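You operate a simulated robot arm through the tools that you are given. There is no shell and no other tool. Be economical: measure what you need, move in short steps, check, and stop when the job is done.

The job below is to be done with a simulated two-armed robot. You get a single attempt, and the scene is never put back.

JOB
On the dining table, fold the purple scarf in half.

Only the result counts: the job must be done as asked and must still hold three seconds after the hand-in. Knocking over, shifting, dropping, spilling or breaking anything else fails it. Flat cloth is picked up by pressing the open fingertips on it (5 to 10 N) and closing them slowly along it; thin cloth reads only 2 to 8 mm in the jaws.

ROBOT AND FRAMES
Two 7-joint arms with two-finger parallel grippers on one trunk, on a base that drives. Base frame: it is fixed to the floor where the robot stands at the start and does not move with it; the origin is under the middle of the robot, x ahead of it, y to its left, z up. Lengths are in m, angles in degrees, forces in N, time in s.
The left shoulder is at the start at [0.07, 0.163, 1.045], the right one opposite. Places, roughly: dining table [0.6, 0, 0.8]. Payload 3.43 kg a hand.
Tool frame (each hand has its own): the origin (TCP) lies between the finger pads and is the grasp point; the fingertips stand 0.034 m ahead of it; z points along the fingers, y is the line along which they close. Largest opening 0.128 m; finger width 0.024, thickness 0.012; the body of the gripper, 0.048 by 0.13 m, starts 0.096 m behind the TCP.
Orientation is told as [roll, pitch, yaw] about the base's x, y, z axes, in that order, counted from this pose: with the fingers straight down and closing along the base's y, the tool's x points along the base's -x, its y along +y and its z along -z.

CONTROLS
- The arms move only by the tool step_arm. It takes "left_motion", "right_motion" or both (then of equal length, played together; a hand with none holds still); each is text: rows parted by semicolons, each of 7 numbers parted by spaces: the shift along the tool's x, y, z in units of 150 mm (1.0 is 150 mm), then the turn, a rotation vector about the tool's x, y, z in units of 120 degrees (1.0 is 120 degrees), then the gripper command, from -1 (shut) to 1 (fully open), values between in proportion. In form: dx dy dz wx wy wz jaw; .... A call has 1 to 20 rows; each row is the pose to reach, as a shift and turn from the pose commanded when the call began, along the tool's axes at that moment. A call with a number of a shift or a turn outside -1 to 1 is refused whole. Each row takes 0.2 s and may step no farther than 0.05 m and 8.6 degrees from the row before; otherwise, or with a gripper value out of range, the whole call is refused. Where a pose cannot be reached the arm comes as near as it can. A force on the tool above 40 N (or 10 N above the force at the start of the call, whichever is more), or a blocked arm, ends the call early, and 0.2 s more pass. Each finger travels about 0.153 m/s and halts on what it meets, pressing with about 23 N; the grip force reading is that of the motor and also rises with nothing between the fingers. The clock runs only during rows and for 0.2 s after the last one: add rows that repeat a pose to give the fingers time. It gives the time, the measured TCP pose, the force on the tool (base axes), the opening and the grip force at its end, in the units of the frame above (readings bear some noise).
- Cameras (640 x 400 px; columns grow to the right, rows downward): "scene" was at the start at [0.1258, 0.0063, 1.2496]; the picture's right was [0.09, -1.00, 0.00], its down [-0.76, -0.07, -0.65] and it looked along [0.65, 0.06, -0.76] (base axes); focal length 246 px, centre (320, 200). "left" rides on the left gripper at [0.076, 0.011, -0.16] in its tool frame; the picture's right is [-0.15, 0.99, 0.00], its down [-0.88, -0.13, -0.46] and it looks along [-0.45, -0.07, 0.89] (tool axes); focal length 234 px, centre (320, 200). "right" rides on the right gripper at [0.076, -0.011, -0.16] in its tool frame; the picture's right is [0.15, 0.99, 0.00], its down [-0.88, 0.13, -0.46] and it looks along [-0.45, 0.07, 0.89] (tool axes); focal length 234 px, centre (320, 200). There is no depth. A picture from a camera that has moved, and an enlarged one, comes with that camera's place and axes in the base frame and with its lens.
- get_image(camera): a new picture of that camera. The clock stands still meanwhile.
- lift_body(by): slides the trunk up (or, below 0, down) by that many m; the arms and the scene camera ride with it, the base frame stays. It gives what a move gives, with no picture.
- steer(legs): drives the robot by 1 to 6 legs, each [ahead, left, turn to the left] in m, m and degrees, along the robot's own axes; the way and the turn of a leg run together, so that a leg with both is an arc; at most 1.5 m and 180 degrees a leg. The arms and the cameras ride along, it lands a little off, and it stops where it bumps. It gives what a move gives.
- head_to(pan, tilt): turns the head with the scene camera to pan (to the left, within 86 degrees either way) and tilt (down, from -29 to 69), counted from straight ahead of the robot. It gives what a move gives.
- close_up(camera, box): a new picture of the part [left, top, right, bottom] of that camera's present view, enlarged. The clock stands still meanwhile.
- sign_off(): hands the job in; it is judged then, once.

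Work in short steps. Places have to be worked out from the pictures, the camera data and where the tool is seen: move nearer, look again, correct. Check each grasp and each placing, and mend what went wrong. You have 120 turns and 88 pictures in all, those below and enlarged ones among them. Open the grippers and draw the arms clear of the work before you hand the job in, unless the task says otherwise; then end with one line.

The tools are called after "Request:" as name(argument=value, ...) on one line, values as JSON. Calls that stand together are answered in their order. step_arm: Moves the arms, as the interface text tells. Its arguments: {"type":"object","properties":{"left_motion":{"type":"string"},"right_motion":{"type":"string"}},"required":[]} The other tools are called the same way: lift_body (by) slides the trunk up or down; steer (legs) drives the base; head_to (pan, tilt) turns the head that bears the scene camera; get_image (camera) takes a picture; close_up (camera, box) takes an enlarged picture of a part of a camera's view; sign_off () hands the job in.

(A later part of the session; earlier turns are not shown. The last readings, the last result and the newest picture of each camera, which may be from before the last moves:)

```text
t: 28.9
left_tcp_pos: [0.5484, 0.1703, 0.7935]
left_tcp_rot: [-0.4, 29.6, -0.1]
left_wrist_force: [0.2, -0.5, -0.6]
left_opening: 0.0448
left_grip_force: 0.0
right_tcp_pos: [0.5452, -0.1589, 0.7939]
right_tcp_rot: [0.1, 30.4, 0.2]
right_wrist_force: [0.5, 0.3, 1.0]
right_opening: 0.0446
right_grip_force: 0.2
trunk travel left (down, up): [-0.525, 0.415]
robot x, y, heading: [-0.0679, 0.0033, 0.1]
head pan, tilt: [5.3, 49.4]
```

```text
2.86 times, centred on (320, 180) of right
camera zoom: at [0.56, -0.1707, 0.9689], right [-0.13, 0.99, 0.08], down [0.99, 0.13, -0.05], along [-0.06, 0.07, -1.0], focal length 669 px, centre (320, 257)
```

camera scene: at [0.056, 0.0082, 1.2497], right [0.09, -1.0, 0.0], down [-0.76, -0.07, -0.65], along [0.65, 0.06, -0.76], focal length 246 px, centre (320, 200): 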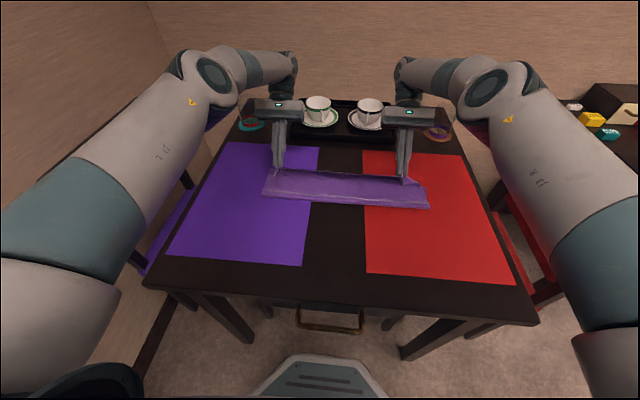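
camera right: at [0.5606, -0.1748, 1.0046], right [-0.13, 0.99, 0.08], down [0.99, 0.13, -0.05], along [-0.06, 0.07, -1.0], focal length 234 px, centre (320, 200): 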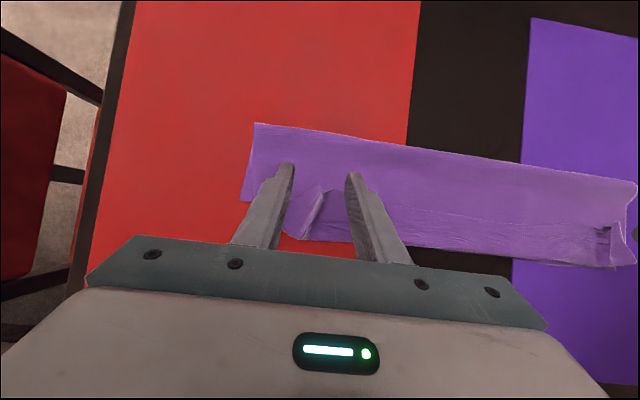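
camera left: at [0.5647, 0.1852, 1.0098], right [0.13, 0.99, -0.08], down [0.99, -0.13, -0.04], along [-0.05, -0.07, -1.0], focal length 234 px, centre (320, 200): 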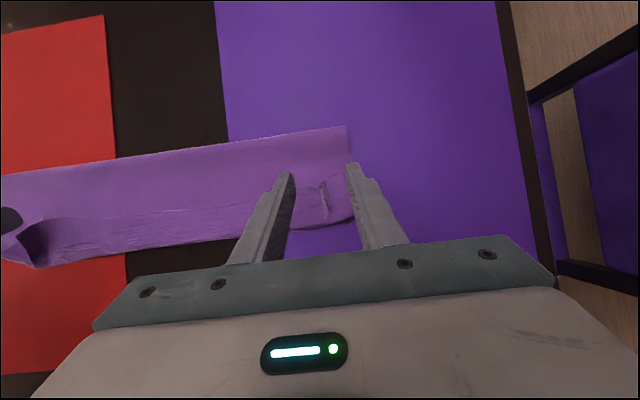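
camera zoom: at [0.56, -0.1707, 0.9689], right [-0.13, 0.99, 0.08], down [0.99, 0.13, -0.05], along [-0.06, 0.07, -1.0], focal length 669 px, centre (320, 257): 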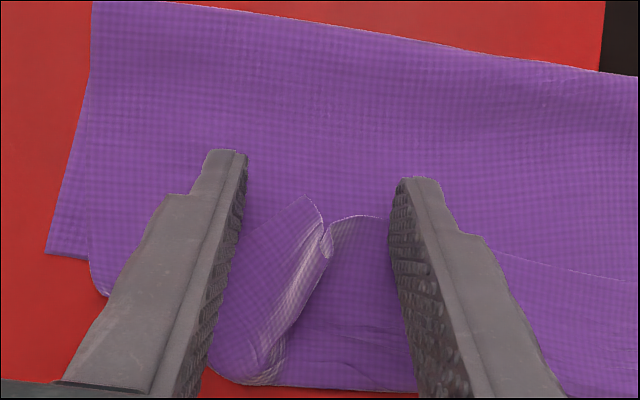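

The tips hover just above. Descend ~3 mm to touch and read force.

Request:
step_arm(left_motion="-0.005 0 0.008 0 0 0 -0.3; -0.01 0 0.018 0 0 0 -0.3; -0.01 0 0.018 0 0 0 -0.3", right_motion="-0.005 0 0.008 0 0 0 -0.3; -0.01 0 0.018 0 0 0 -0.3; -0.01 0 0.018 0 0 0 -0.3")

```text
t: 29.8
left_tcp_pos: [0.5472, 0.1705, 0.7907]
left_tcp_rot: [-0.3, 29.5, -0.1]
left_wrist_force: [-0.5, -0.1, 0.6]
left_opening: 0.0448
left_grip_force: 0.1
right_tcp_pos: [0.5466, -0.1588, 0.7906]
right_tcp_rot: [0.1, 30.4, 0.1]
right_wrist_force: [-0.1, -0.3, 0.7]
right_opening: 0.0448
right_grip_force: 0.0
trunk travel left (down, up): [-0.525, 0.415]
robot x, y, heading: [-0.0697, 0.0012, 0.2]
head pan, tilt: [5.3, 49.4]
```

No contact yet; another 1.5–2 mm.

Request:
step_arm(left_motion="-0.003 0 0.006 0 0 0 -0.3; -0.006 0 0.011 0 0 0 -0.3; -0.006 0 0.011 0 0 0 -0.3", right_motion="-0.003 0 0.006 0 0 0 -0.3; -0.006 0 0.011 0 0 0 -0.3; -0.006 0 0.011 0 0 0 -0.3")

```text
t: 30.6
left_tcp_pos: [0.5471, 0.1706, 0.7915]
left_tcp_rot: [-0.3, 29.6, -0.1]
left_wrist_force: [0.6, 0.6, 4.9]
left_opening: 0.0449
left_grip_force: 0.0
right_tcp_pos: [0.547, -0.159, 0.7904]
right_tcp_rot: [0.1, 30.4, 0.1]
right_wrist_force: [1.5, 0.2, 6.5]
right_opening: 0.045
right_grip_force: 0.0
trunk travel left (down, up): [-0.525, 0.415]
robot x, y, heading: [-0.0678, -0.0009, 0.3]
head pan, tilt: [5.3, 49.4]
```

Contact at 5–6.5 N. I close both slowly.

Request:
step_arm(left_motion="-0.001 0 0.003 0 0 0 -0.3; -0.001 0 0.003 0 0 0 -0.35; -0.001 0 0.003 0 0 0 -0.4; -0.001 0 0.003 0 0 0 -0.45; -0.001 0 0.003 0 0 0 -0.5; -0.001 0 0.003 0 0 0 -0.55; -0.001 0 0.003 0 0 0 -0.6; -0.001 0 0.003 0 0 0 -0.65; -0.001 0 0.003 0 0 0 -0.7; -0.001 0 0.003 0 0 0 -0.75; -0.001 0 0.003 0 0 0 -0.8; -0.001 0 0.003 0 0 0 -0.85; -0.001 0 0.003 0 0 0 -0.9; -0.001 0 0.003 0 0 0 -0.95; -0.001 0 0.003 0 0 0 -1; -0.001 0 0.003 0 0 0 -1; -0.001 0 0.003 0 0 0 -1", right_motion="-0.001 0 0.001 0 0 0 -0.3; -0.001 0 0.001 0 0 0 -0.35; -0.001 0 0.001 0 0 0 -0.4; -0.001 0 0.001 0 0 0 -0.45; -0.001 0 0.001 0 0 0 -0.5; -0.001 0 0.001 0 0 0 -0.55; -0.001 0 0.001 0 0 0 -0.6; -0.001 0 0.001 0 0 0 -0.65; -0.001 0 0.001 0 0 0 -0.7; -0.001 0 0.001 0 0 0 -0.75; -0.001 0 0.001 0 0 0 -0.8; -0.001 0 0.001 0 0 0 -0.85; -0.001 0 0.001 0 0 0 -0.9; -0.001 0 0.001 0 0 0 -0.95; -0.001 0 0.001 0 0 0 -1; -0.001 0 0.001 0 0 0 -1; -0.001 0 0.001 0 0 0 -1")

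Request:
close_up(camera="left", box=[220, 110, 420, 250])

Request:
close_up(camera="right", box=[220, 110, 420, 250])

```text
t: 34.1
left_tcp_pos: [0.5464, 0.1704, 0.7905]
left_tcp_rot: [-0.2, 29.6, -0.1]
left_wrist_force: [0.4, -0.3, 12.1]
left_opening: 0.0012
left_grip_force: 23.1
right_tcp_pos: [0.5454, -0.159, 0.7904]
right_tcp_rot: [0.1, 30.3, 0.1]
right_wrist_force: [0.7, 1.8, 11.3]
right_opening: 0.0036
right_grip_force: 23.6
trunk travel left (down, up): [-0.525, 0.415]
robot x, y, heading: [-0.0696, -0.0006, 0.0]
head pan, tilt: [5.3, 49.4]
```

```text
2.86 times, centred on (320, 180) of left
camera zoom: at [0.559, 0.1824, 0.9662], right [0.13, 0.99, -0.08], down [0.99, -0.13, -0.04], along [-0.05, -0.07, -1.0], focal length 669 px, centre (320, 257)
```

zoom: 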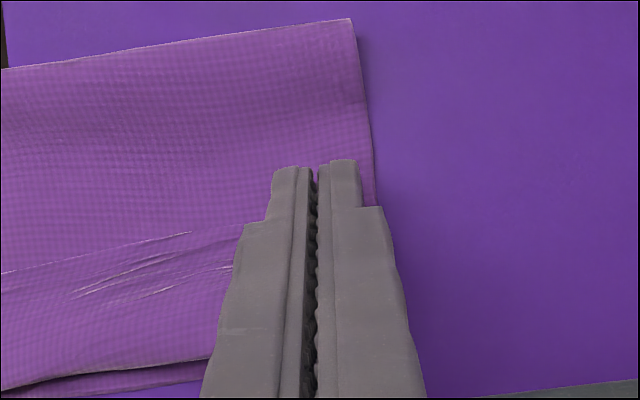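

```text
2.86 times, centred on (320, 180) of right
camera zoom: at [0.5588, -0.1705, 0.9649], right [-0.13, 0.99, 0.08], down [0.99, 0.13, -0.05], along [-0.06, 0.07, -1.0], focal length 669 px, centre (320, 257)
```

zoom: 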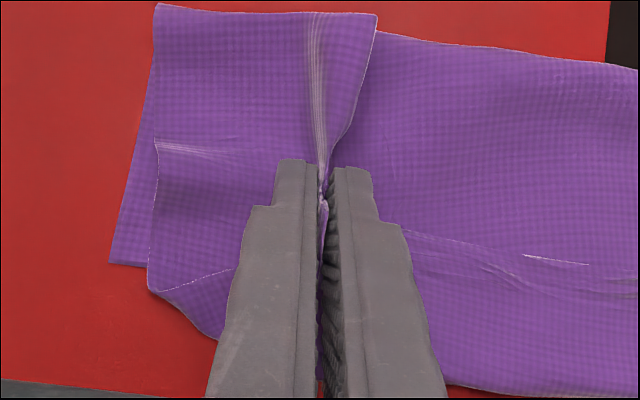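

Right holds 3.6 mm (perhaps flap and top layer together), left ~1.2 mm. I lift 3 cm and look at what comes up.

Request:
step_arm(left_motion="0.025 0 -0.045 0 0 0 -1; 0.05 0 -0.09 0 0 0 -1; 0.1 0 -0.17 0 0 0 -1; 0.1 0 -0.17 0 0 0 -1", right_motion="0.025 0 -0.045 0 0 0 -1; 0.05 0 -0.09 0 0 0 -1; 0.1 0 -0.17 0 0 0 -1; 0.1 0 -0.17 0 0 0 -1")

Request:
get_image(camera="left")

Request:
get_image(camera="right")

Request:
close_up(camera="scene", box=[240, 140, 460, 240])

```text
t: 35.1
left_tcp_pos: [0.5465, 0.1702, 0.8174]
left_tcp_rot: [-0.4, 29.7, -0.1]
left_wrist_force: [-0.3, 0.4, -0.2]
left_opening: 0.0002
left_grip_force: 23.0
right_tcp_pos: [0.5456, -0.1577, 0.8175]
right_tcp_rot: [0.0, 30.4, 0.1]
right_wrist_force: [0.9, -0.2, -0.2]
right_opening: 0.0034
right_grip_force: 22.9
trunk travel left (down, up): [-0.525, 0.415]
robot x, y, heading: [-0.0732, 0.0027, 0.1]
head pan, tilt: [5.3, 49.4]
```

```text
51 pictures are left
camera left: at [0.5602, 0.1822, 0.9938], right [0.13, 0.99, -0.08], down [0.99, -0.13, -0.04], along [-0.05, -0.07, -1.0], focal length 234 px, centre (320, 200)
```

left: 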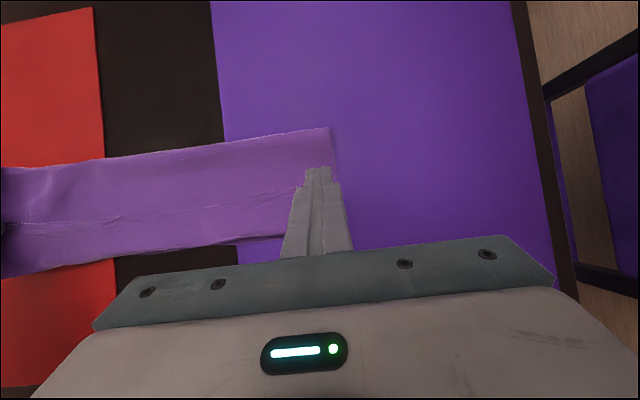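

```text
50 pictures are left
camera right: at [0.5613, -0.1698, 0.9935], right [-0.13, 0.99, 0.08], down [0.99, 0.13, -0.05], along [-0.06, 0.07, -1.0], focal length 234 px, centre (320, 200)
```

right: 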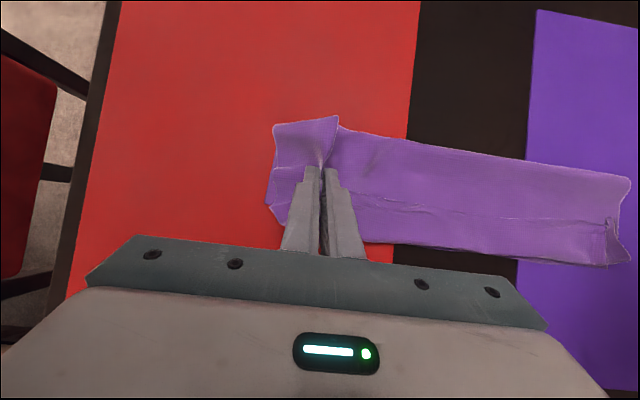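

```text
2.91 times, centred on (350, 190) of scene
camera zoom: at [0.0561, 0.0063, 1.2495], right [0.09, -1.0, 0.0], down [-0.76, -0.07, -0.65], along [0.65, 0.06, -0.76], focal length 714 px, centre (233, 229)
```

zoom: 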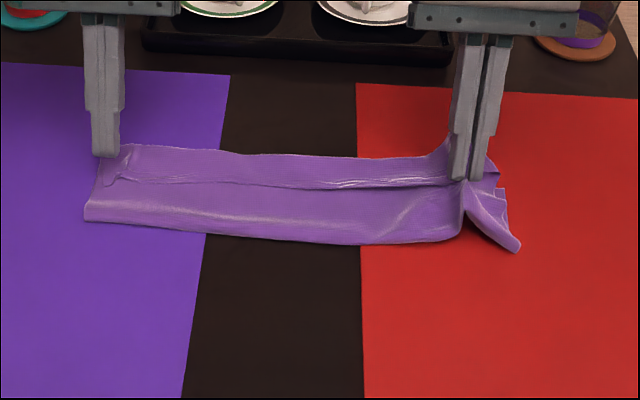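

Left lost it and right holds flap and top layer together. New plan: put that down, then grip the top layer at the scarf's true midline (x≈0.495) and lift, so both halves hang and gravity unrolls the flap. First release the right hand gently.

Request:
step_arm(left_motion="0 0 -0.1 0 0 0 -1; 0 0 -0.2 0 0 0 -1; 0 0 -0.2 0 0 0 -1; 0 0 -0.2 0 0 0 -1; 0 0 -0.2 0 0 0 -0.6; 0 0 -0.2 0 0 0 -0.3; 0 0 -0.2 0 0 0 -0.3; 0 0 -0.2 0 0 0 -0.3; 0 0 -0.2 0 0 0 -0.3", right_motion="-0.03 0 0.05 0 0 0 -1; -0.06 0 0.1 0 0 0 -1; -0.08 0 0.14 0 0 0 -1; -0.08 0 0.14 0 0 0 -0.8; -0.08 0 0.14 0 0 0 -0.6; -0.08 0 0.14 0 0 0 -0.4; -0.08 0 0.14 0 0 0 -0.3; -0.06 0 0 0 0 0 -0.3; -0.03 0 -0.15 0 0 0 -0.3")

Request:
get_image(camera="left")

Request:
get_image(camera="right")

Request:
close_up(camera="scene", box=[240, 140, 460, 240])

```text
t: 37.1
left_tcp_pos: [0.5619, 0.1711, 0.844]
left_tcp_rot: [-0.3, 29.6, -0.1]
left_wrist_force: [1.0, -0.3, -0.1]
left_opening: 0.0447
left_grip_force: 0.0
right_tcp_pos: [0.5619, -0.1593, 0.8355]
right_tcp_rot: [0.0, 30.4, 0.0]
right_wrist_force: [-1.6, -0.5, -0.2]
right_opening: 0.045
right_grip_force: 0.1
trunk travel left (down, up): [-0.525, 0.415]
robot x, y, heading: [-0.0716, 0.0002, -0.1]
head pan, tilt: [5.3, 49.4]
```

```text
48 pictures are left
camera left: at [0.5747, 0.1828, 1.0199], right [0.13, 0.99, -0.08], down [0.99, -0.13, -0.04], along [-0.05, -0.07, -1.0], focal length 234 px, centre (320, 200)
```

left: 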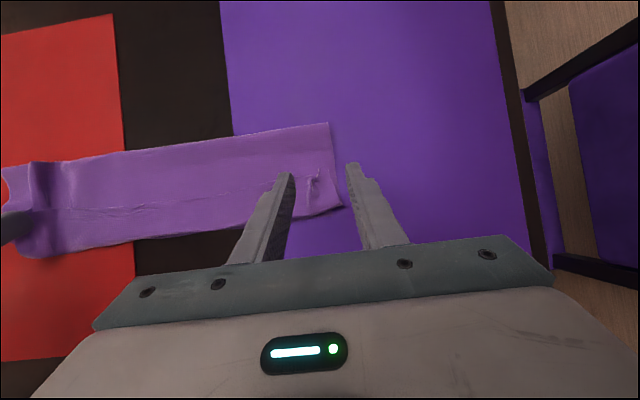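

```text
47 pictures are left
camera right: at [0.5752, -0.1711, 1.0101], right [-0.13, 0.99, 0.08], down [0.99, 0.13, -0.05], along [-0.06, 0.07, -1.0], focal length 234 px, centre (320, 200)
```

right: 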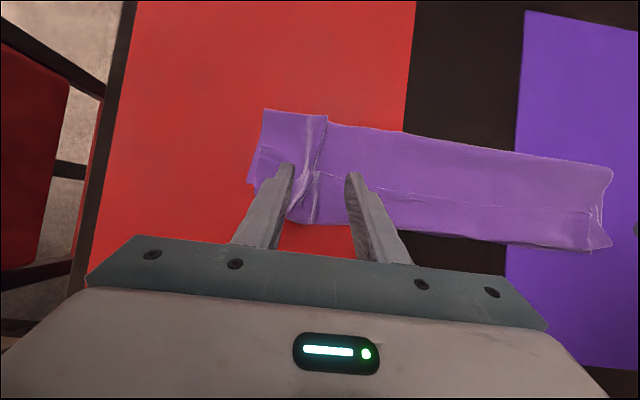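

```text
2.91 times, centred on (350, 190) of scene
camera zoom: at [0.0556, 0.0067, 1.2496], right [0.09, -1.0, 0.0], down [-0.76, -0.07, -0.65], along [0.65, 0.06, -0.76], focal length 714 px, centre (233, 229)
```

zoom: 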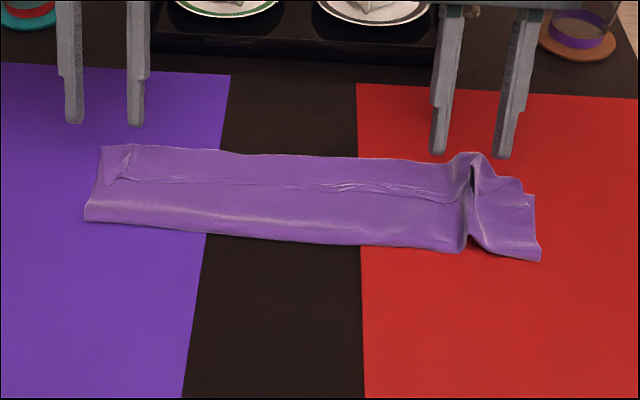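

The midline now lies at about x≈0.492, 2 cm inside the fold; on the right there's a handy ridge at y≈−0.17. I move both hands upright above it.

Request:
step_arm(left_motion="0.08 -0.03 0.05 0 -0.06 0 -0.3; 0.16 -0.06 0.1 0 -0.12 0 -0.3; 0.25 -0.1 0.2 0 -0.18 0 -0.3; 0.367 -0.14 0.3 0 -0.247 0 -0.3; 0.367 -0.14 0.3 0 -0.247 0 -0.3", right_motion="0.08 -0.02 0.05 0 -0.06 0 -0.3; 0.16 -0.04 0.1 0 -0.12 0 -0.3; 0.25 -0.05 0.18 0 -0.18 0 -0.3; 0.388 -0.07 0.263 0 -0.253 0 -0.3; 0.388 -0.07 0.263 0 -0.253 0 -0.3")

Request:
close_up(camera="left", box=[180, 60, 460, 260])

Request:
close_up(camera="right", box=[180, 60, 460, 260])

```text
refused: row 4 steps farther than a row can; nothing moved
```

```text
2.00 times, centred on (320, 160) of left
camera zoom: at [0.5747, 0.1828, 1.0199], right [0.13, 0.99, -0.08], down [0.99, -0.13, -0.04], along [-0.05, -0.07, -1.0], focal length 468 px, centre (320, 280)
```

zoom: 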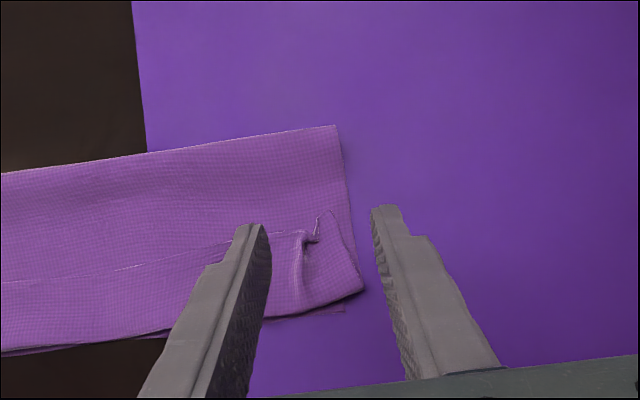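

```text
2.00 times, centred on (320, 160) of right
camera zoom: at [0.5752, -0.1711, 1.0101], right [-0.13, 0.99, 0.08], down [0.99, 0.13, -0.05], along [-0.06, 0.07, -1.0], focal length 468 px, centre (320, 280)
```

zoom: 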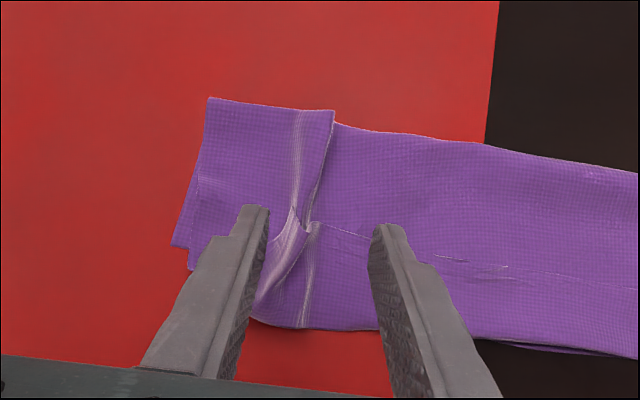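

Refused for step size; resend with finer rows.

Request:
step_arm(left_motion="0.07 -0.03 0.05 0 -0.05 0 -0.3; 0.14 -0.06 0.1 0 -0.1 0 -0.3; 0.22 -0.09 0.17 0 -0.15 0 -0.3; 0.3 -0.12 0.24 0 -0.2 0 -0.3; 0.367 -0.14 0.3 0 -0.247 0 -0.3; 0.367 -0.14 0.3 0 -0.247 0 -0.3", right_motion="0.07 -0.02 0.05 0 -0.05 0 -0.3; 0.14 -0.03 0.1 0 -0.1 0 -0.3; 0.22 -0.04 0.16 0 -0.15 0 -0.3; 0.3 -0.05 0.21 0 -0.2 0 -0.3; 0.388 -0.055 0.263 0 -0.253 0 -0.3; 0.388 -0.055 0.263 0 -0.253 0 -0.3")

Request:
close_up(camera="left", box=[180, 60, 460, 260])

Request:
close_up(camera="right", box=[180, 60, 460, 260])

```text
t: 38.5
left_tcp_pos: [0.4923, 0.1498, 0.8331]
left_tcp_rot: [-0.3, 0.0, 0.2]
left_wrist_force: [0.5, -0.8, 0.6]
left_opening: 0.0446
left_grip_force: 0.2
right_tcp_pos: [0.491, -0.167, 0.8303]
right_tcp_rot: [0.1, 0.1, 0.0]
right_wrist_force: [-0.1, 0.6, -0.1]
right_opening: 0.0446
right_grip_force: 0.0
trunk travel left (down, up): [-0.525, 0.415]
robot x, y, heading: [-0.0681, -0.0014, 0.1]
head pan, tilt: [5.3, 49.4]
```

```text
2.00 times, centred on (320, 160) of left
camera zoom: at [0.4159, 0.161, 0.9915], right [0.15, 0.99, 0.0], down [0.88, -0.13, 0.46], along [0.45, -0.07, -0.89], focal length 468 px, centre (320, 280)
```

zoom: 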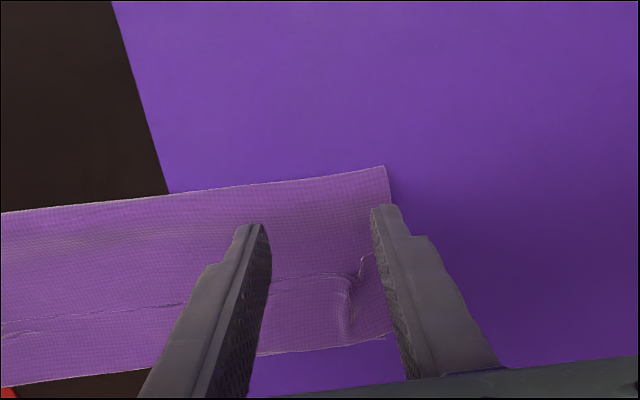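

```text
2.00 times, centred on (320, 160) of right
camera zoom: at [0.414, -0.1796, 0.9894], right [-0.15, 0.99, 0.0], down [0.88, 0.13, 0.46], along [0.45, 0.07, -0.89], focal length 468 px, centre (320, 280)
```

zoom: 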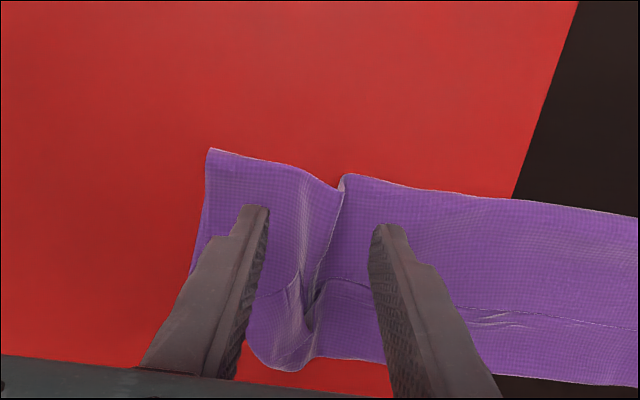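

Both straddle the right spots. I descend to just above contact, left 6 mm further inward.

Request:
step_arm(left_motion="-0.02 -0.04 0.1 0 0 0 -0.3; -0.02 -0.04 0.2 0 0 0 -0.3; -0.02 -0.04 0.27 0 0 0 -0.3; -0.02 -0.04 0.285 0 0 0 -0.3; -0.02 -0.04 0.285 0 0 0 -0.3", right_motion="0 0.01 0.1 0 0 0 -0.3; 0 0.01 0.19 0 0 0 -0.3; 0 0.01 0.25 0 0 0 -0.3; 0 0.01 0.265 0 0 0 -0.3; 0 0.01 0.265 0 0 0 -0.3")

```text
t: 39.8
left_tcp_pos: [0.4937, 0.1437, 0.7901]
left_tcp_rot: [-0.3, 0.0, 0.0]
left_wrist_force: [0.3, -0.5, -0.4]
left_opening: 0.0447
left_grip_force: 0.1
right_tcp_pos: [0.4908, -0.1649, 0.7904]
right_tcp_rot: [0.0, 0.1, 0.1]
right_wrist_force: [0.5, 0.4, 0.9]
right_opening: 0.0449
right_grip_force: 0.1
trunk travel left (down, up): [-0.525, 0.415]
robot x, y, heading: [-0.0702, -0.0053, -0.0]
head pan, tilt: [5.3, 49.4]
```

Almost touching. Left goes 1.8 mm lower to press ~6 N; right stays and closes on its ridge; both close slowly.

Request:
step_arm(left_motion="0 0 0.006 0 0 0 -0.3; 0 0 0.013 0 0 0 -0.3; 0 0 0.013 0 0 0 -0.3", right_motion="0 0 0.003 0 0 0 -0.35; 0 0 0.006 0 0 0 -0.4; 0 0 0.006 0 0 0 -0.45")

Request:
step_arm(left_motion="0 0 0 0 0 0 -0.35; 0 0 0 0 0 0 -0.4; 0 0 0 0 0 0 -0.45; 0 0 0 0 0 0 -0.5; 0 0 0 0 0 0 -0.55; 0 0 0 0 0 0 -0.6; 0 0 0 0 0 0 -0.65; 0 0 0 0 0 0 -0.7; 0 0 0 0 0 0 -0.75; 0 0 0 0 0 0 -0.8; 0 0 0 0 0 0 -0.85; 0 0 0 0 0 0 -0.9; 0 0 0 0 0 0 -0.95; 0 0 0 0 0 0 -1; 0 0 0 0 0 0 -1; 0 0 0 0 0 0 -1", right_motion="0 0 0 0 0 0 -0.48; 0 0 0 0 0 0 -0.52; 0 0 0 0 0 0 -0.56; 0 0 0 0 0 0 -0.6; 0 0 0 0 0 0 -0.64; 0 0 0 0 0 0 -0.68; 0 0 0 0 0 0 -0.72; 0 0 0 0 0 0 -0.76; 0 0 0 0 0 0 -0.8; 0 0 0 0 0 0 -0.84; 0 0 0 0 0 0 -0.88; 0 0 0 0 0 0 -0.92; 0 0 0 0 0 0 -0.96; 0 0 0 0 0 0 -1; 0 0 0 0 0 0 -1; 0 0 0 0 0 0 -1")

Request:
close_up(camera="scene", box=[240, 140, 460, 240])

```text
t: 40.5
left_tcp_pos: [0.4953, 0.1446, 0.789]
left_tcp_rot: [-0.3, -0.1, 0.0]
left_wrist_force: [-1.1, 0.6, 7.9]
left_opening: 0.0451
left_grip_force: 0.1
right_tcp_pos: [0.4896, -0.1648, 0.7904]
right_tcp_rot: [0.1, 0.1, 0.1]
right_wrist_force: [-0.1, 0.5, 0.9]
right_opening: 0.0351
right_grip_force: 0.0
trunk travel left (down, up): [-0.525, 0.415]
robot x, y, heading: [-0.0691, -0.0004, -0.3]
head pan, tilt: [5.3, 49.4]
```

```text
t: 44.0
left_tcp_pos: [0.494, 0.1442, 0.7886]
left_tcp_rot: [-0.3, -0.1, 0.0]
left_wrist_force: [0.2, -5.0, 11.9]
left_opening: 0.0072
left_grip_force: 22.7
right_tcp_pos: [0.4901, -0.1659, 0.7915]
right_tcp_rot: [0.1, -0.2, 0.1]
right_wrist_force: [0.1, 7.8, 3.8]
right_opening: 0.0027
right_grip_force: 23.3
trunk travel left (down, up): [-0.525, 0.415]
robot x, y, heading: [-0.071, 0.0014, -0.1]
head pan, tilt: [5.3, 49.4]
```

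```text
2.91 times, centred on (350, 190) of scene
camera zoom: at [0.0547, 0.0065, 1.2498], right [0.09, -1.0, 0.0], down [-0.76, -0.07, -0.65], along [0.65, 0.06, -0.76], focal length 714 px, centre (233, 229)
```

zoom: 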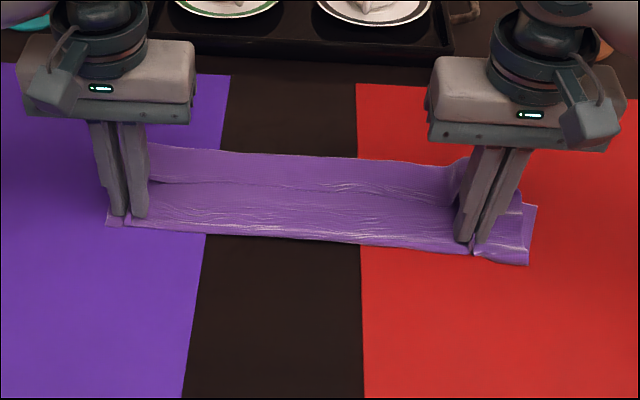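

Left reads 7 mm, right 2.7 mm: both hold. I lift ~15 cm, easing the hands slightly together, so both halves hang.

Request:
step_arm(left_motion="0 -0.02 -0.1 0 0 0 -1; 0 -0.02 -0.2 0 0 0 -1; 0 -0.02 -0.3 0 0 0 -1; 0 -0.02 -0.4 0 0 0 -1; 0 -0.02 -0.5 0 0 0 -1; 0 -0.02 -0.6 0 0 0 -1; 0 -0.02 -0.7 0 0 0 -1; 0 -0.02 -0.8 0 0 0 -1; 0 -0.02 -0.9 0 0 0 -1; 0 -0.02 -1 0 0 0 -1; 0 -0.02 -1 0 0 0 -1; 0 -0.02 -1 0 0 0 -1", right_motion="0 0.02 -0.1 0 0 0 -1; 0 0.02 -0.2 0 0 0 -1; 0 0.02 -0.3 0 0 0 -1; 0 0.02 -0.4 0 0 0 -1; 0 0.02 -0.5 0 0 0 -1; 0 0.02 -0.6 0 0 0 -1; 0 0.02 -0.7 0 0 0 -1; 0 0.02 -0.8 0 0 0 -1; 0 0.02 -0.9 0 0 0 -1; 0 0.02 -1 0 0 0 -1; 0 0.02 -1 0 0 0 -1; 0 0.02 -1 0 0 0 -1")

Request:
get_image(camera="scene")

Request:
get_image(camera="left")

Request:
get_image(camera="right")

```text
t: 46.5
left_tcp_pos: [0.4948, 0.1422, 0.9379]
left_tcp_rot: [-0.2, -0.1, -0.1]
left_wrist_force: [1.0, -1.9, 0.2]
left_opening: 0.0068
left_grip_force: 23.1
right_tcp_pos: [0.491, -0.1635, 0.9401]
right_tcp_rot: [0.1, 0.1, 0.0]
right_wrist_force: [-0.3, 1.3, 0.0]
right_opening: 0.0027
right_grip_force: 22.6
trunk travel left (down, up): [-0.525, 0.415]
robot x, y, heading: [-0.0697, 0.0006, 0.1]
head pan, tilt: [5.3, 49.4]
```

```text
40 pictures are left
camera scene: at [0.0558, 0.0064, 1.2496], right [0.09, -1.0, 0.0], down [-0.76, -0.07, -0.65], along [0.65, 0.06, -0.76], focal length 246 px, centre (320, 200)
```

scene: 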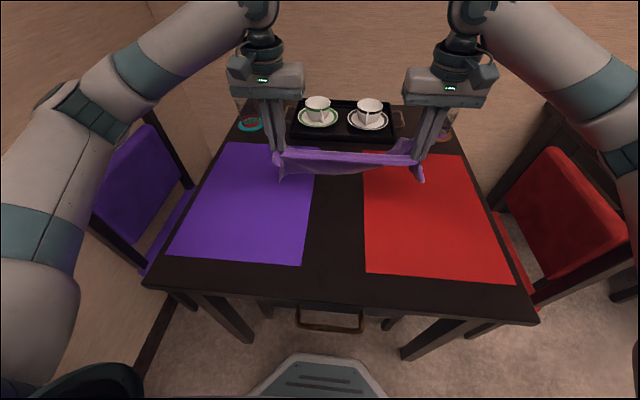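

```text
39 pictures are left
camera left: at [0.4192, 0.154, 1.0973], right [0.15, 0.99, 0.0], down [0.88, -0.13, 0.46], along [0.45, -0.07, -0.89], focal length 234 px, centre (320, 200)
```

left: 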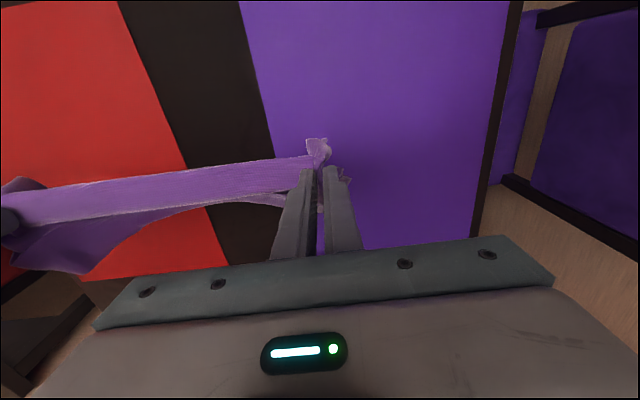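

```text
38 pictures are left
camera right: at [0.4141, -0.1751, 1.0995], right [-0.15, 0.99, 0.0], down [0.88, 0.13, 0.46], along [0.45, 0.07, -0.89], focal length 234 px, centre (320, 200)
```

right: 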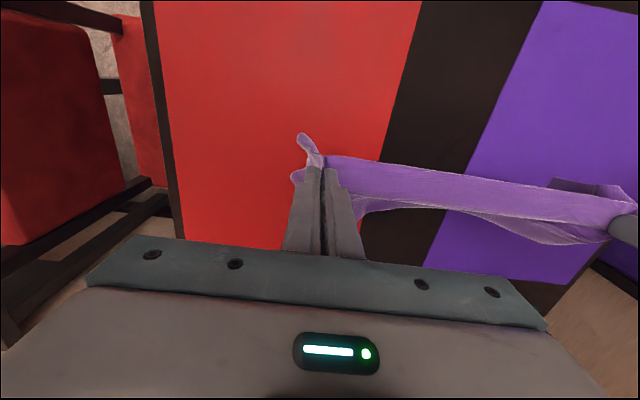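

The whole scarf hangs from both hands. I'll zoom in to see how the halves hang.

Request:
close_up(camera="scene", box=[250, 110, 450, 220])

```text
3.20 times, centred on (350, 165) of scene
camera zoom: at [0.0558, 0.0064, 1.2496], right [0.09, -1.0, 0.0], down [-0.76, -0.07, -0.65], along [0.65, 0.06, -0.76], focal length 786 px, centre (224, 312)
```

zoom: 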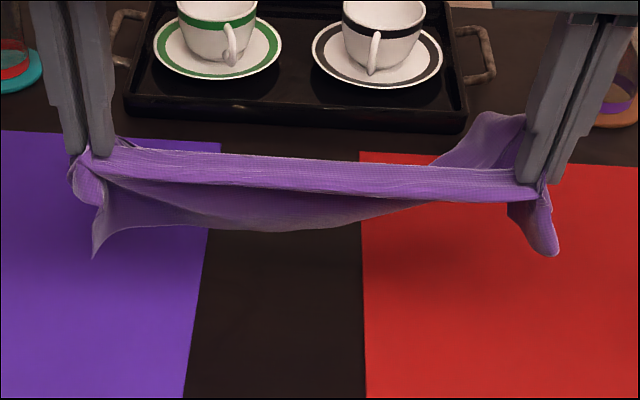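

The sheet may still be swinging; I wait a second, easing tension, and look again.

Request:
step_arm(left_motion="0 0.01 0 0 0 0 -1; 0 0.02 0 0 0 0 -1; 0 0.02 0 0 0 0 -1; 0 0.02 0 0 0 0 -1; 0 0.02 0 0 0 0 -1; 0 0.02 0 0 0 0 -1; 0 0.02 0 0 0 0 -1; 0 0.02 0 0 0 0 -1", right_motion="0 -0.01 0 0 0 0 -1; 0 -0.02 0 0 0 0 -1; 0 -0.02 0 0 0 0 -1; 0 -0.02 0 0 0 0 -1; 0 -0.02 0 0 0 0 -1; 0 -0.02 0 0 0 0 -1; 0 -0.02 0 0 0 0 -1; 0 -0.02 0 0 0 0 -1")

Request:
close_up(camera="scene", box=[250, 110, 450, 220])

```text
t: 48.4
left_tcp_pos: [0.4951, 0.1439, 0.9382]
left_tcp_rot: [-0.3, 0.0, 0.0]
left_wrist_force: [-0.2, -5.9, 0.2]
left_opening: 0.0068
left_grip_force: 23.1
right_tcp_pos: [0.4911, -0.1674, 0.9393]
right_tcp_rot: [0.1, 0.1, 0.1]
right_wrist_force: [-0.3, 6.2, 0.2]
right_opening: 0.0027
right_grip_force: 23.1
trunk travel left (down, up): [-0.525, 0.415]
robot x, y, heading: [-0.0691, 0.0003, -0.1]
head pan, tilt: [5.3, 49.4]
```

```text
3.20 times, centred on (350, 165) of scene
camera zoom: at [0.056, 0.0064, 1.2496], right [0.09, -1.0, 0.0], down [-0.76, -0.07, -0.65], along [0.65, 0.06, -0.76], focal length 786 px, centre (224, 312)
```

zoom: 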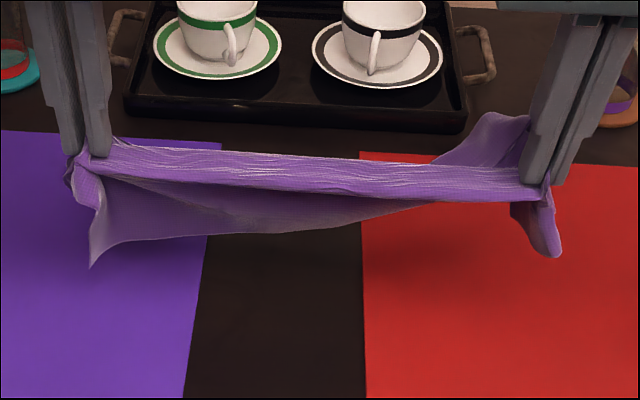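

The halves hang, though the lower one swings diagonally. I'll move back toward the robot, lower so the hems touch, then drag forward so both layers trail flat toward me.

Request:
step_arm(left_motion="0.15 -0.01 0 0 0 0 -1; 0.3 -0.01 0 0 0 0 -1; 0.45 -0.01 0 0 0 0 -1; 0.6 -0.01 0 0 0 0 -1; 0.75 -0.01 0 0 0 0 -1; 0.75 -0.01 0 0 0 0 -1; 0.75 -0.01 0.1 0 0 0 -1; 0.75 -0.01 0.2 0 0 0 -1; 0.75 -0.01 0.3 0 0 0 -1; 0.75 -0.01 0.4 0 0 0 -1; 0.75 -0.01 0.5 0 0 0 -1; 0.75 -0.01 0.5 0 0 0 -1", right_motion="0.15 0.01 0 0 0 0 -1; 0.3 0.01 0 0 0 0 -1; 0.45 0.01 0 0 0 0 -1; 0.6 0.01 0 0 0 0 -1; 0.73 0.01 0 0 0 0 -1; 0.73 0.01 0 0 0 0 -1; 0.73 0.01 0.1 0 0 0 -1; 0.73 0.01 0.2 0 0 0 -1; 0.73 0.01 0.3 0 0 0 -1; 0.73 0.01 0.4 0 0 0 -1; 0.73 0.01 0.5 0 0 0 -1; 0.73 0.01 0.5 0 0 0 -1")

Request:
get_image(camera="scene")

```text
t: 51.0
left_tcp_pos: [0.3843, 0.1423, 0.8641]
left_tcp_rot: [-0.4, 0.0, 0.0]
left_wrist_force: [0.2, -1.3, -0.2]
left_opening: 0.007
left_grip_force: 22.9
right_tcp_pos: [0.3819, -0.1619, 0.8639]
right_tcp_rot: [0.1, 0.2, 0.2]
right_wrist_force: [-0.7, 0.5, 0.7]
right_opening: 0.0024
right_grip_force: 23.7
trunk travel left (down, up): [-0.525, 0.415]
robot x, y, heading: [-0.0703, 0.0021, -0.2]
head pan, tilt: [5.3, 49.4]
```

```text
35 pictures are left
camera scene: at [0.0558, 0.0064, 1.2496], right [0.09, -1.0, 0.0], down [-0.76, -0.07, -0.65], along [0.65, 0.06, -0.76], focal length 246 px, centre (320, 200)
```

scene: 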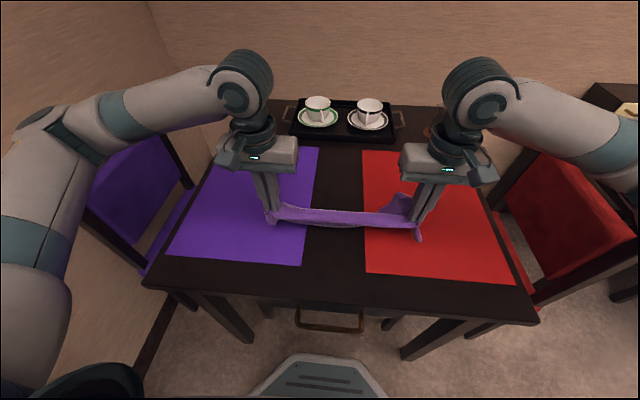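

The hems now trail to the far side; I drag forward with gradual lowering and tilt to bring them under and behind.

Request:
step_arm(left_motion="-0.05 0 0.1 0 0 0 -1; -0.1 0 0.15 0 0 0 -1; -0.2 0 0.15 0 0.03 0 -1; -0.3 0 0.15 0 0.06 0 -1; -0.4 0 0.15 0 0.09 0 -1; -0.5 0 0.15 0 0.12 0 -1; -0.6 0 0.17 0 0.15 0 -1; -0.7 0 0.19 0 0.18 0 -1; -0.8 0 0.21 0 0.21 0 -1; -0.9 0 0.23 0 0.24 0 -1; -1 0 0.25 0 0.27 0 -1; -1 0 0.25 0 0.27 0 -1", right_motion="-0.05 0 0.1 0 0 0 -1; -0.1 0 0.15 0 0 0 -1; -0.2 0 0.15 0 0.03 0 -1; -0.3 0 0.15 0 0.06 0 -1; -0.4 0 0.15 0 0.09 0 -1; -0.5 0 0.15 0 0.12 0 -1; -0.6 0 0.17 0 0.15 0 -1; -0.7 0 0.19 0 0.18 0 -1; -0.8 0 0.21 0 0.21 0 -1; -0.9 0 0.23 0 0.24 0 -1; -1 0 0.25 0 0.27 0 -1; -1 0 0.25 0 0.27 0 -1")

Request:
close_up(camera="scene", box=[230, 130, 470, 270])

Request:
get_image(camera="left")

Request:
get_image(camera="right")

```text
t: 53.5
left_tcp_pos: [0.5319, 0.1415, 0.8269]
left_tcp_rot: [-0.3, 32.4, -0.1]
left_wrist_force: [-0.7, -0.9, -0.1]
left_opening: 0.0068
left_grip_force: 22.7
right_tcp_pos: [0.5313, -0.1626, 0.828]
right_tcp_rot: [0.0, 32.5, 0.1]
right_wrist_force: [-1.1, 1.4, -0.3]
right_opening: 0.0027
right_grip_force: 23.2
trunk travel left (down, up): [-0.525, 0.415]
robot x, y, heading: [-0.069, -0.0025, 0.0]
head pan, tilt: [5.3, 49.4]
```

```text
2.67 times, centred on (350, 200) of scene
camera zoom: at [0.0555, 0.0064, 1.2497], right [0.09, -1.0, 0.0], down [-0.76, -0.07, -0.65], along [0.65, 0.06, -0.76], focal length 655 px, centre (240, 200)
```

zoom: 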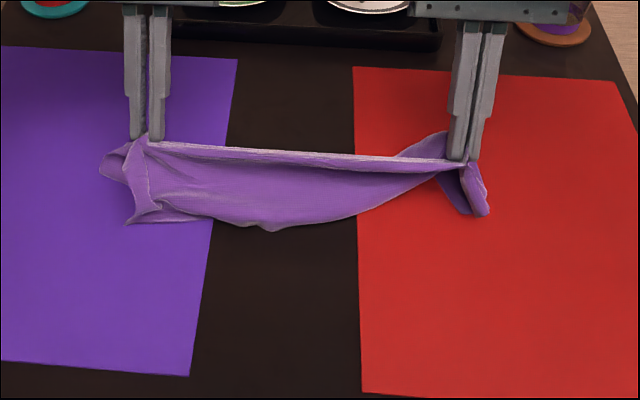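

```text
33 pictures are left
camera left: at [0.553, 0.1541, 1.0014], right [0.12, 0.99, -0.08], down [0.99, -0.13, -0.09], along [-0.1, -0.07, -0.99], focal length 234 px, centre (320, 200)
```

left: 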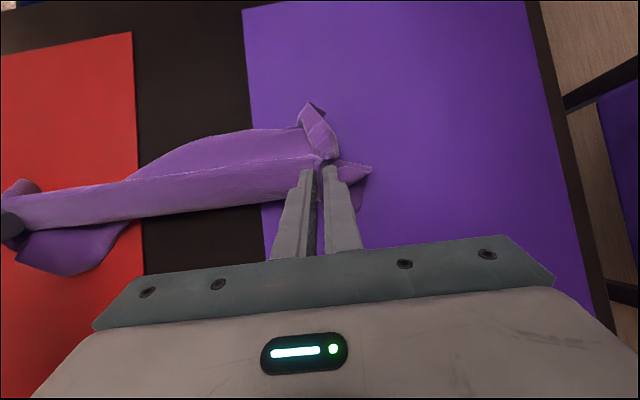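

```text
32 pictures are left
camera right: at [0.5523, -0.1749, 1.0025], right [-0.13, 0.99, 0.08], down [0.99, 0.13, -0.09], along [-0.1, 0.07, -0.99], focal length 234 px, centre (320, 200)
```

right: 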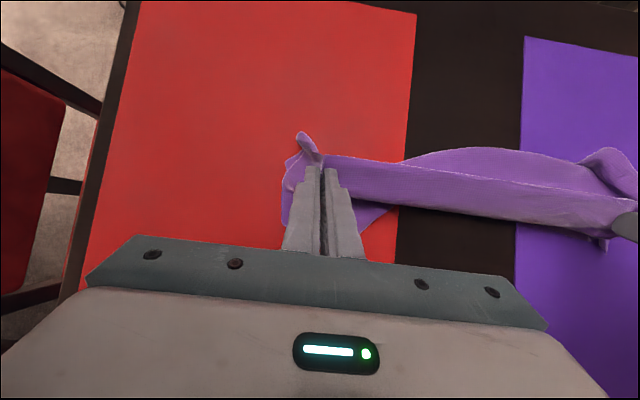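

The left already trails toward me; the right is still on the far side. I tilt to ~45°, lower ~1.5 cm and drag further by driving the base forward 7 cm.

Request:
step_arm(left_motion="-0.02 0 0.02 0 0.03 0 -1; -0.04 0 0.05 0 0.06 0 -1; -0.06 0 0.08 0 0.1 0 -1; -0.06 0 0.08 0 0.1 0 -1", right_motion="-0.02 0 0.02 0 0.03 0 -1; -0.04 0 0.05 0 0.06 0 -1; -0.06 0 0.08 0 0.1 0 -1; -0.06 0 0.08 0 0.1 0 -1")

Request:
steer(legs=[[0.07, 0, 0]])

Request:
get_image(camera="right")

Request:
get_image(camera="scene")

```text
t: 54.5
left_tcp_pos: [0.5323, 0.1416, 0.8114]
left_tcp_rot: [-0.4, 44.4, -0.3]
left_wrist_force: [0.9, -1.0, 0.3]
left_opening: 0.007
left_grip_force: 23.0
right_tcp_pos: [0.5322, -0.1638, 0.813]
right_tcp_rot: [0.0, 44.6, 0.2]
right_wrist_force: [-0.7, 1.4, -1.0]
right_opening: 0.0026
right_grip_force: 23.0
trunk travel left (down, up): [-0.525, 0.415]
robot x, y, heading: [-0.0728, -0.0025, -0.0]
head pan, tilt: [5.3, 49.4]
```

```text
t: 55.6
left_tcp_pos: [0.6031, 0.1413, 0.8112]
left_tcp_rot: [-0.4, 44.5, -0.3]
left_wrist_force: [-0.1, -2.3, -0.6]
left_opening: 0.0071
left_grip_force: 23.1
right_tcp_pos: [0.6027, -0.1644, 0.8114]
right_tcp_rot: [0.1, 44.6, 0.1]
right_wrist_force: [0.7, 1.4, 0.5]
right_opening: 0.0024
right_grip_force: 23.1
trunk travel left (down, up): [-0.525, 0.415]
robot x, y, heading: [-0.0008, 0.0, -0.0]
head pan, tilt: [5.3, 49.4]
```

```text
31 pictures are left
camera right: at [0.6599, -0.1763, 0.9783], right [-0.1, 0.99, 0.1], down [0.95, 0.13, -0.29], along [-0.3, 0.07, -0.95], focal length 234 px, centre (320, 200)
```

right: 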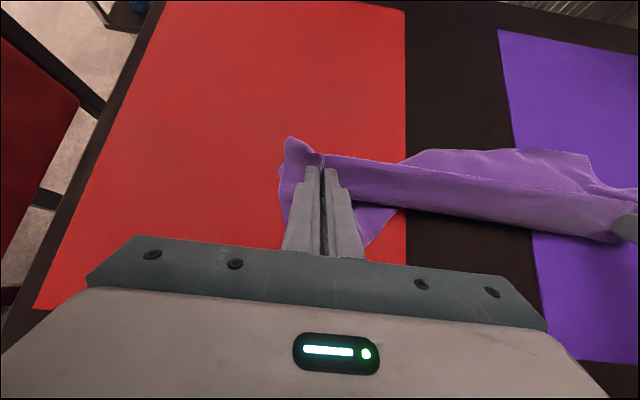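

```text
30 pictures are left
camera scene: at [0.1273, 0.0064, 1.2494], right [0.09, -1.0, 0.0], down [-0.76, -0.07, -0.65], along [0.65, 0.06, -0.76], focal length 246 px, centre (320, 200)
```

scene: 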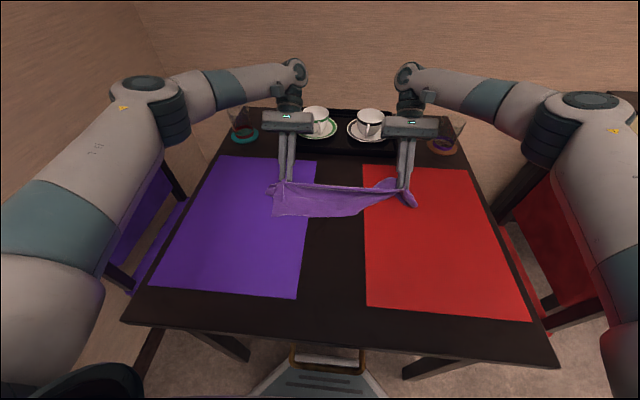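

The right hem is still on the far side. I lift clear, tilt the fingers to ~75° (so the far hem swings down and back), and back up the base to repeat the drag.

Request:
step_arm(left_motion="0.1 0 -0.1 0 0 0 -1; 0.2 0 -0.2 0 0 0 -1; 0.3 0 -0.3 0 0.05 0 -1; 0.4 0 -0.4 0 0.1 0 -1; 0.5 0 -0.45 0 0.15 0 -1; 0.6 0 -0.45 0 0.2 0 -1; 0.7 0 -0.45 0 0.25 0 -1; 0.7 0 -0.45 0 0.25 0 -1", right_motion="0.1 0 -0.1 0 0 0 -1; 0.2 0 -0.2 0 0 0 -1; 0.3 0 -0.3 0 0.05 0 -1; 0.4 0 -0.4 0 0.1 0 -1; 0.5 0 -0.45 0 0.15 0 -1; 0.6 0 -0.45 0 0.2 0 -1; 0.7 0 -0.45 0 0.25 0 -1; 0.7 0 -0.45 0 0.25 0 -1")

Request:
steer(legs=[[-0.09, 0, 0]])

Request:
get_image(camera="scene")

```text
t: 57.4
left_tcp_pos: [0.4768, 0.1353, 0.8897]
left_tcp_rot: [-1.0, 74.1, -0.9]
left_wrist_force: [-0.2, -0.3, -0.4]
left_opening: 0.0069
left_grip_force: 23.1
left hand out of reach, approached as far as the arm can: row 4, 5, 6, 7, 8
right_tcp_pos: [0.4736, -0.1577, 0.8903]
right_tcp_rot: [0.4, 74.2, 0.2]
right_wrist_force: [-0.1, 0.9, -0.1]
right_opening: 0.0025
right_grip_force: 22.6
right hand out of reach, approached as far as the arm can: row 4, 5, 6, 7, 8
trunk travel left (down, up): [-0.525, 0.415]
robot x, y, heading: [0.0002, 0.0011, 0.1]
head pan, tilt: [5.3, 49.4]
```

```text
t: 58.5
left_tcp_pos: [0.3861, 0.1348, 0.8901]
left_tcp_rot: [-1.0, 74.1, -0.9]
left_wrist_force: [-1.2, 0.7, 0.4]
left_opening: 0.0067
left_grip_force: 22.2
right_tcp_pos: [0.3851, -0.1579, 0.8899]
right_tcp_rot: [0.3, 74.3, 0.3]
right_wrist_force: [0.0, 0.4, -0.4]
right_opening: 0.0026
right_grip_force: 23.3
trunk travel left (down, up): [-0.525, 0.415]
robot x, y, heading: [-0.0932, 0.0039, 0.1]
head pan, tilt: [5.3, 49.4]
```

```text
29 pictures are left
camera scene: at [0.0346, 0.0064, 1.2496], right [0.09, -1.0, 0.0], down [-0.76, -0.07, -0.65], along [0.65, 0.06, -0.76], focal length 246 px, centre (320, 200)
```

scene: 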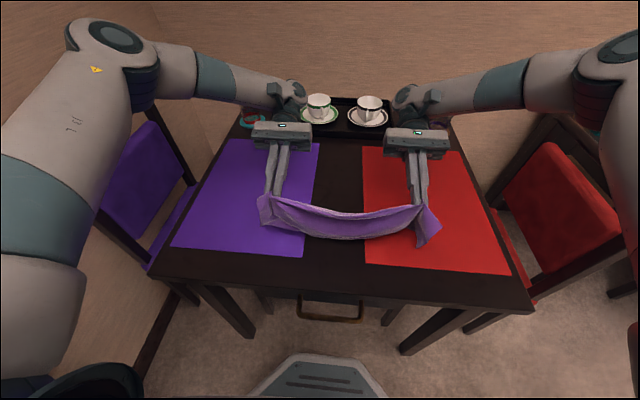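

Now the cloth hangs between the hands; zoom in.

Request:
close_up(camera="scene", box=[240, 150, 460, 270])

Request:
get_image(camera="right")

```text
2.91 times, centred on (350, 210) of scene
camera zoom: at [0.0346, 0.0064, 1.2496], right [0.09, -1.0, 0.0], down [-0.76, -0.07, -0.65], along [0.65, 0.06, -0.76], focal length 714 px, centre (233, 171)
```

zoom: 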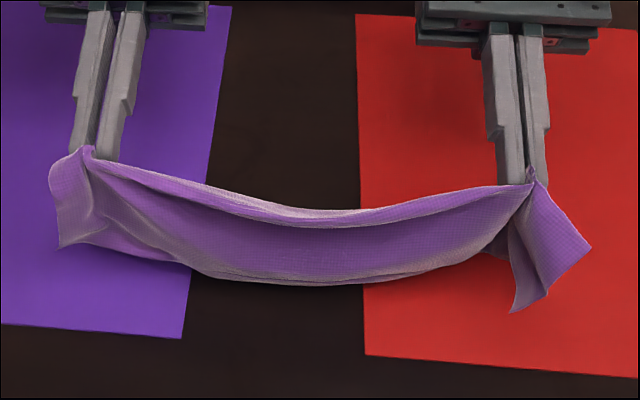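

```text
27 pictures are left
camera right: at [0.5158, -0.1691, 1.0057], right [-0.04, 0.99, 0.14], down [0.68, 0.13, -0.72], along [-0.73, 0.07, -0.68], focal length 234 px, centre (320, 200)
```

right: 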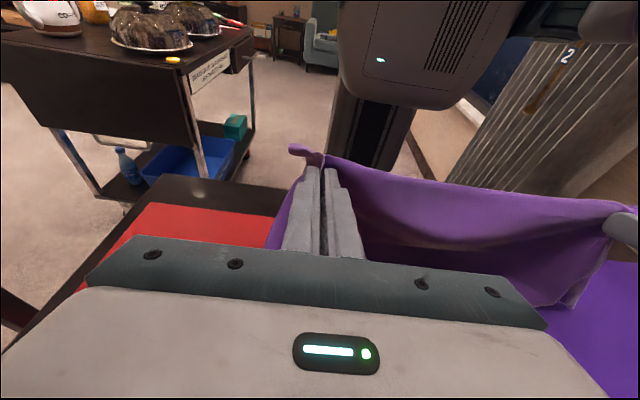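

Now both layers hang evenly as a double sheet, toward the near side. I sweep forward along an arc while lowering and reducing the tilt, so it lies flat behind the fold, spreading the hands 6 mm each.

Request:
step_arm(left_motion="-0.05 0.02 -0.124 0 0 0 -1; -0.13 0.04 -0.25 0 -0.03 0 -1; -0.228 0.04 -0.385 0 -0.06 0 -1; -0.35 0.04 -0.47 0 -0.09 0 -1; -0.479 0.04 -0.556 0 -0.12 0 -1; -0.61 0.04 -0.62 0 -0.15 0 -1; -0.752 0.04 -0.686 0 -0.18 0 -1; -0.84 0.04 -0.8 0 -0.2 0 -1; -0.84 0.04 -0.8 0 -0.2 0 -1", right_motion="-0.05 -0.02 -0.124 0 0 0 -1; -0.13 -0.04 -0.25 0 -0.03 0 -1; -0.228 -0.04 -0.385 0 -0.06 0 -1; -0.35 -0.04 -0.47 0 -0.09 0 -1; -0.479 -0.04 -0.556 0 -0.12 0 -1; -0.61 -0.04 -0.62 0 -0.15 0 -1; -0.752 -0.04 -0.686 0 -0.18 0 -1; -0.84 -0.04 -0.8 0 -0.2 0 -1; -0.84 -0.04 -0.8 0 -0.2 0 -1")

Request:
close_up(camera="scene", box=[240, 150, 460, 270])

```text
t: 60.5
left_tcp_pos: [0.5359, 0.1422, 0.8017]
left_tcp_rot: [-0.5, 50.1, -0.1]
left_wrist_force: [-0.4, -1.5, -0.1]
left_opening: 0.0068
left_grip_force: 22.5
left hand out of reach, approached as far as the arm can: row 1, 2, 3, 4
right_tcp_pos: [0.5346, -0.1641, 0.8022]
right_tcp_rot: [0.2, 50.1, 0.2]
right_wrist_force: [-0.6, 2.0, 0.0]
right_opening: 0.0026
right_grip_force: 22.9
right hand out of reach, approached as far as the arm can: row 1, 2, 3, 4
trunk travel left (down, up): [-0.525, 0.415]
robot x, y, heading: [-0.0924, -0.0001, 0.3]
head pan, tilt: [5.3, 49.4]
```

```text
2.91 times, centred on (350, 210) of scene
camera zoom: at [0.0354, 0.0067, 1.2496], right [0.09, -1.0, 0.0], down [-0.76, -0.07, -0.65], along [0.65, 0.06, -0.76], focal length 714 px, centre (233, 171)
```

zoom: 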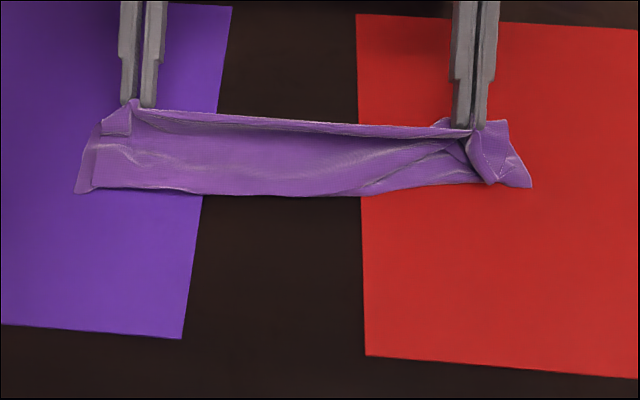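

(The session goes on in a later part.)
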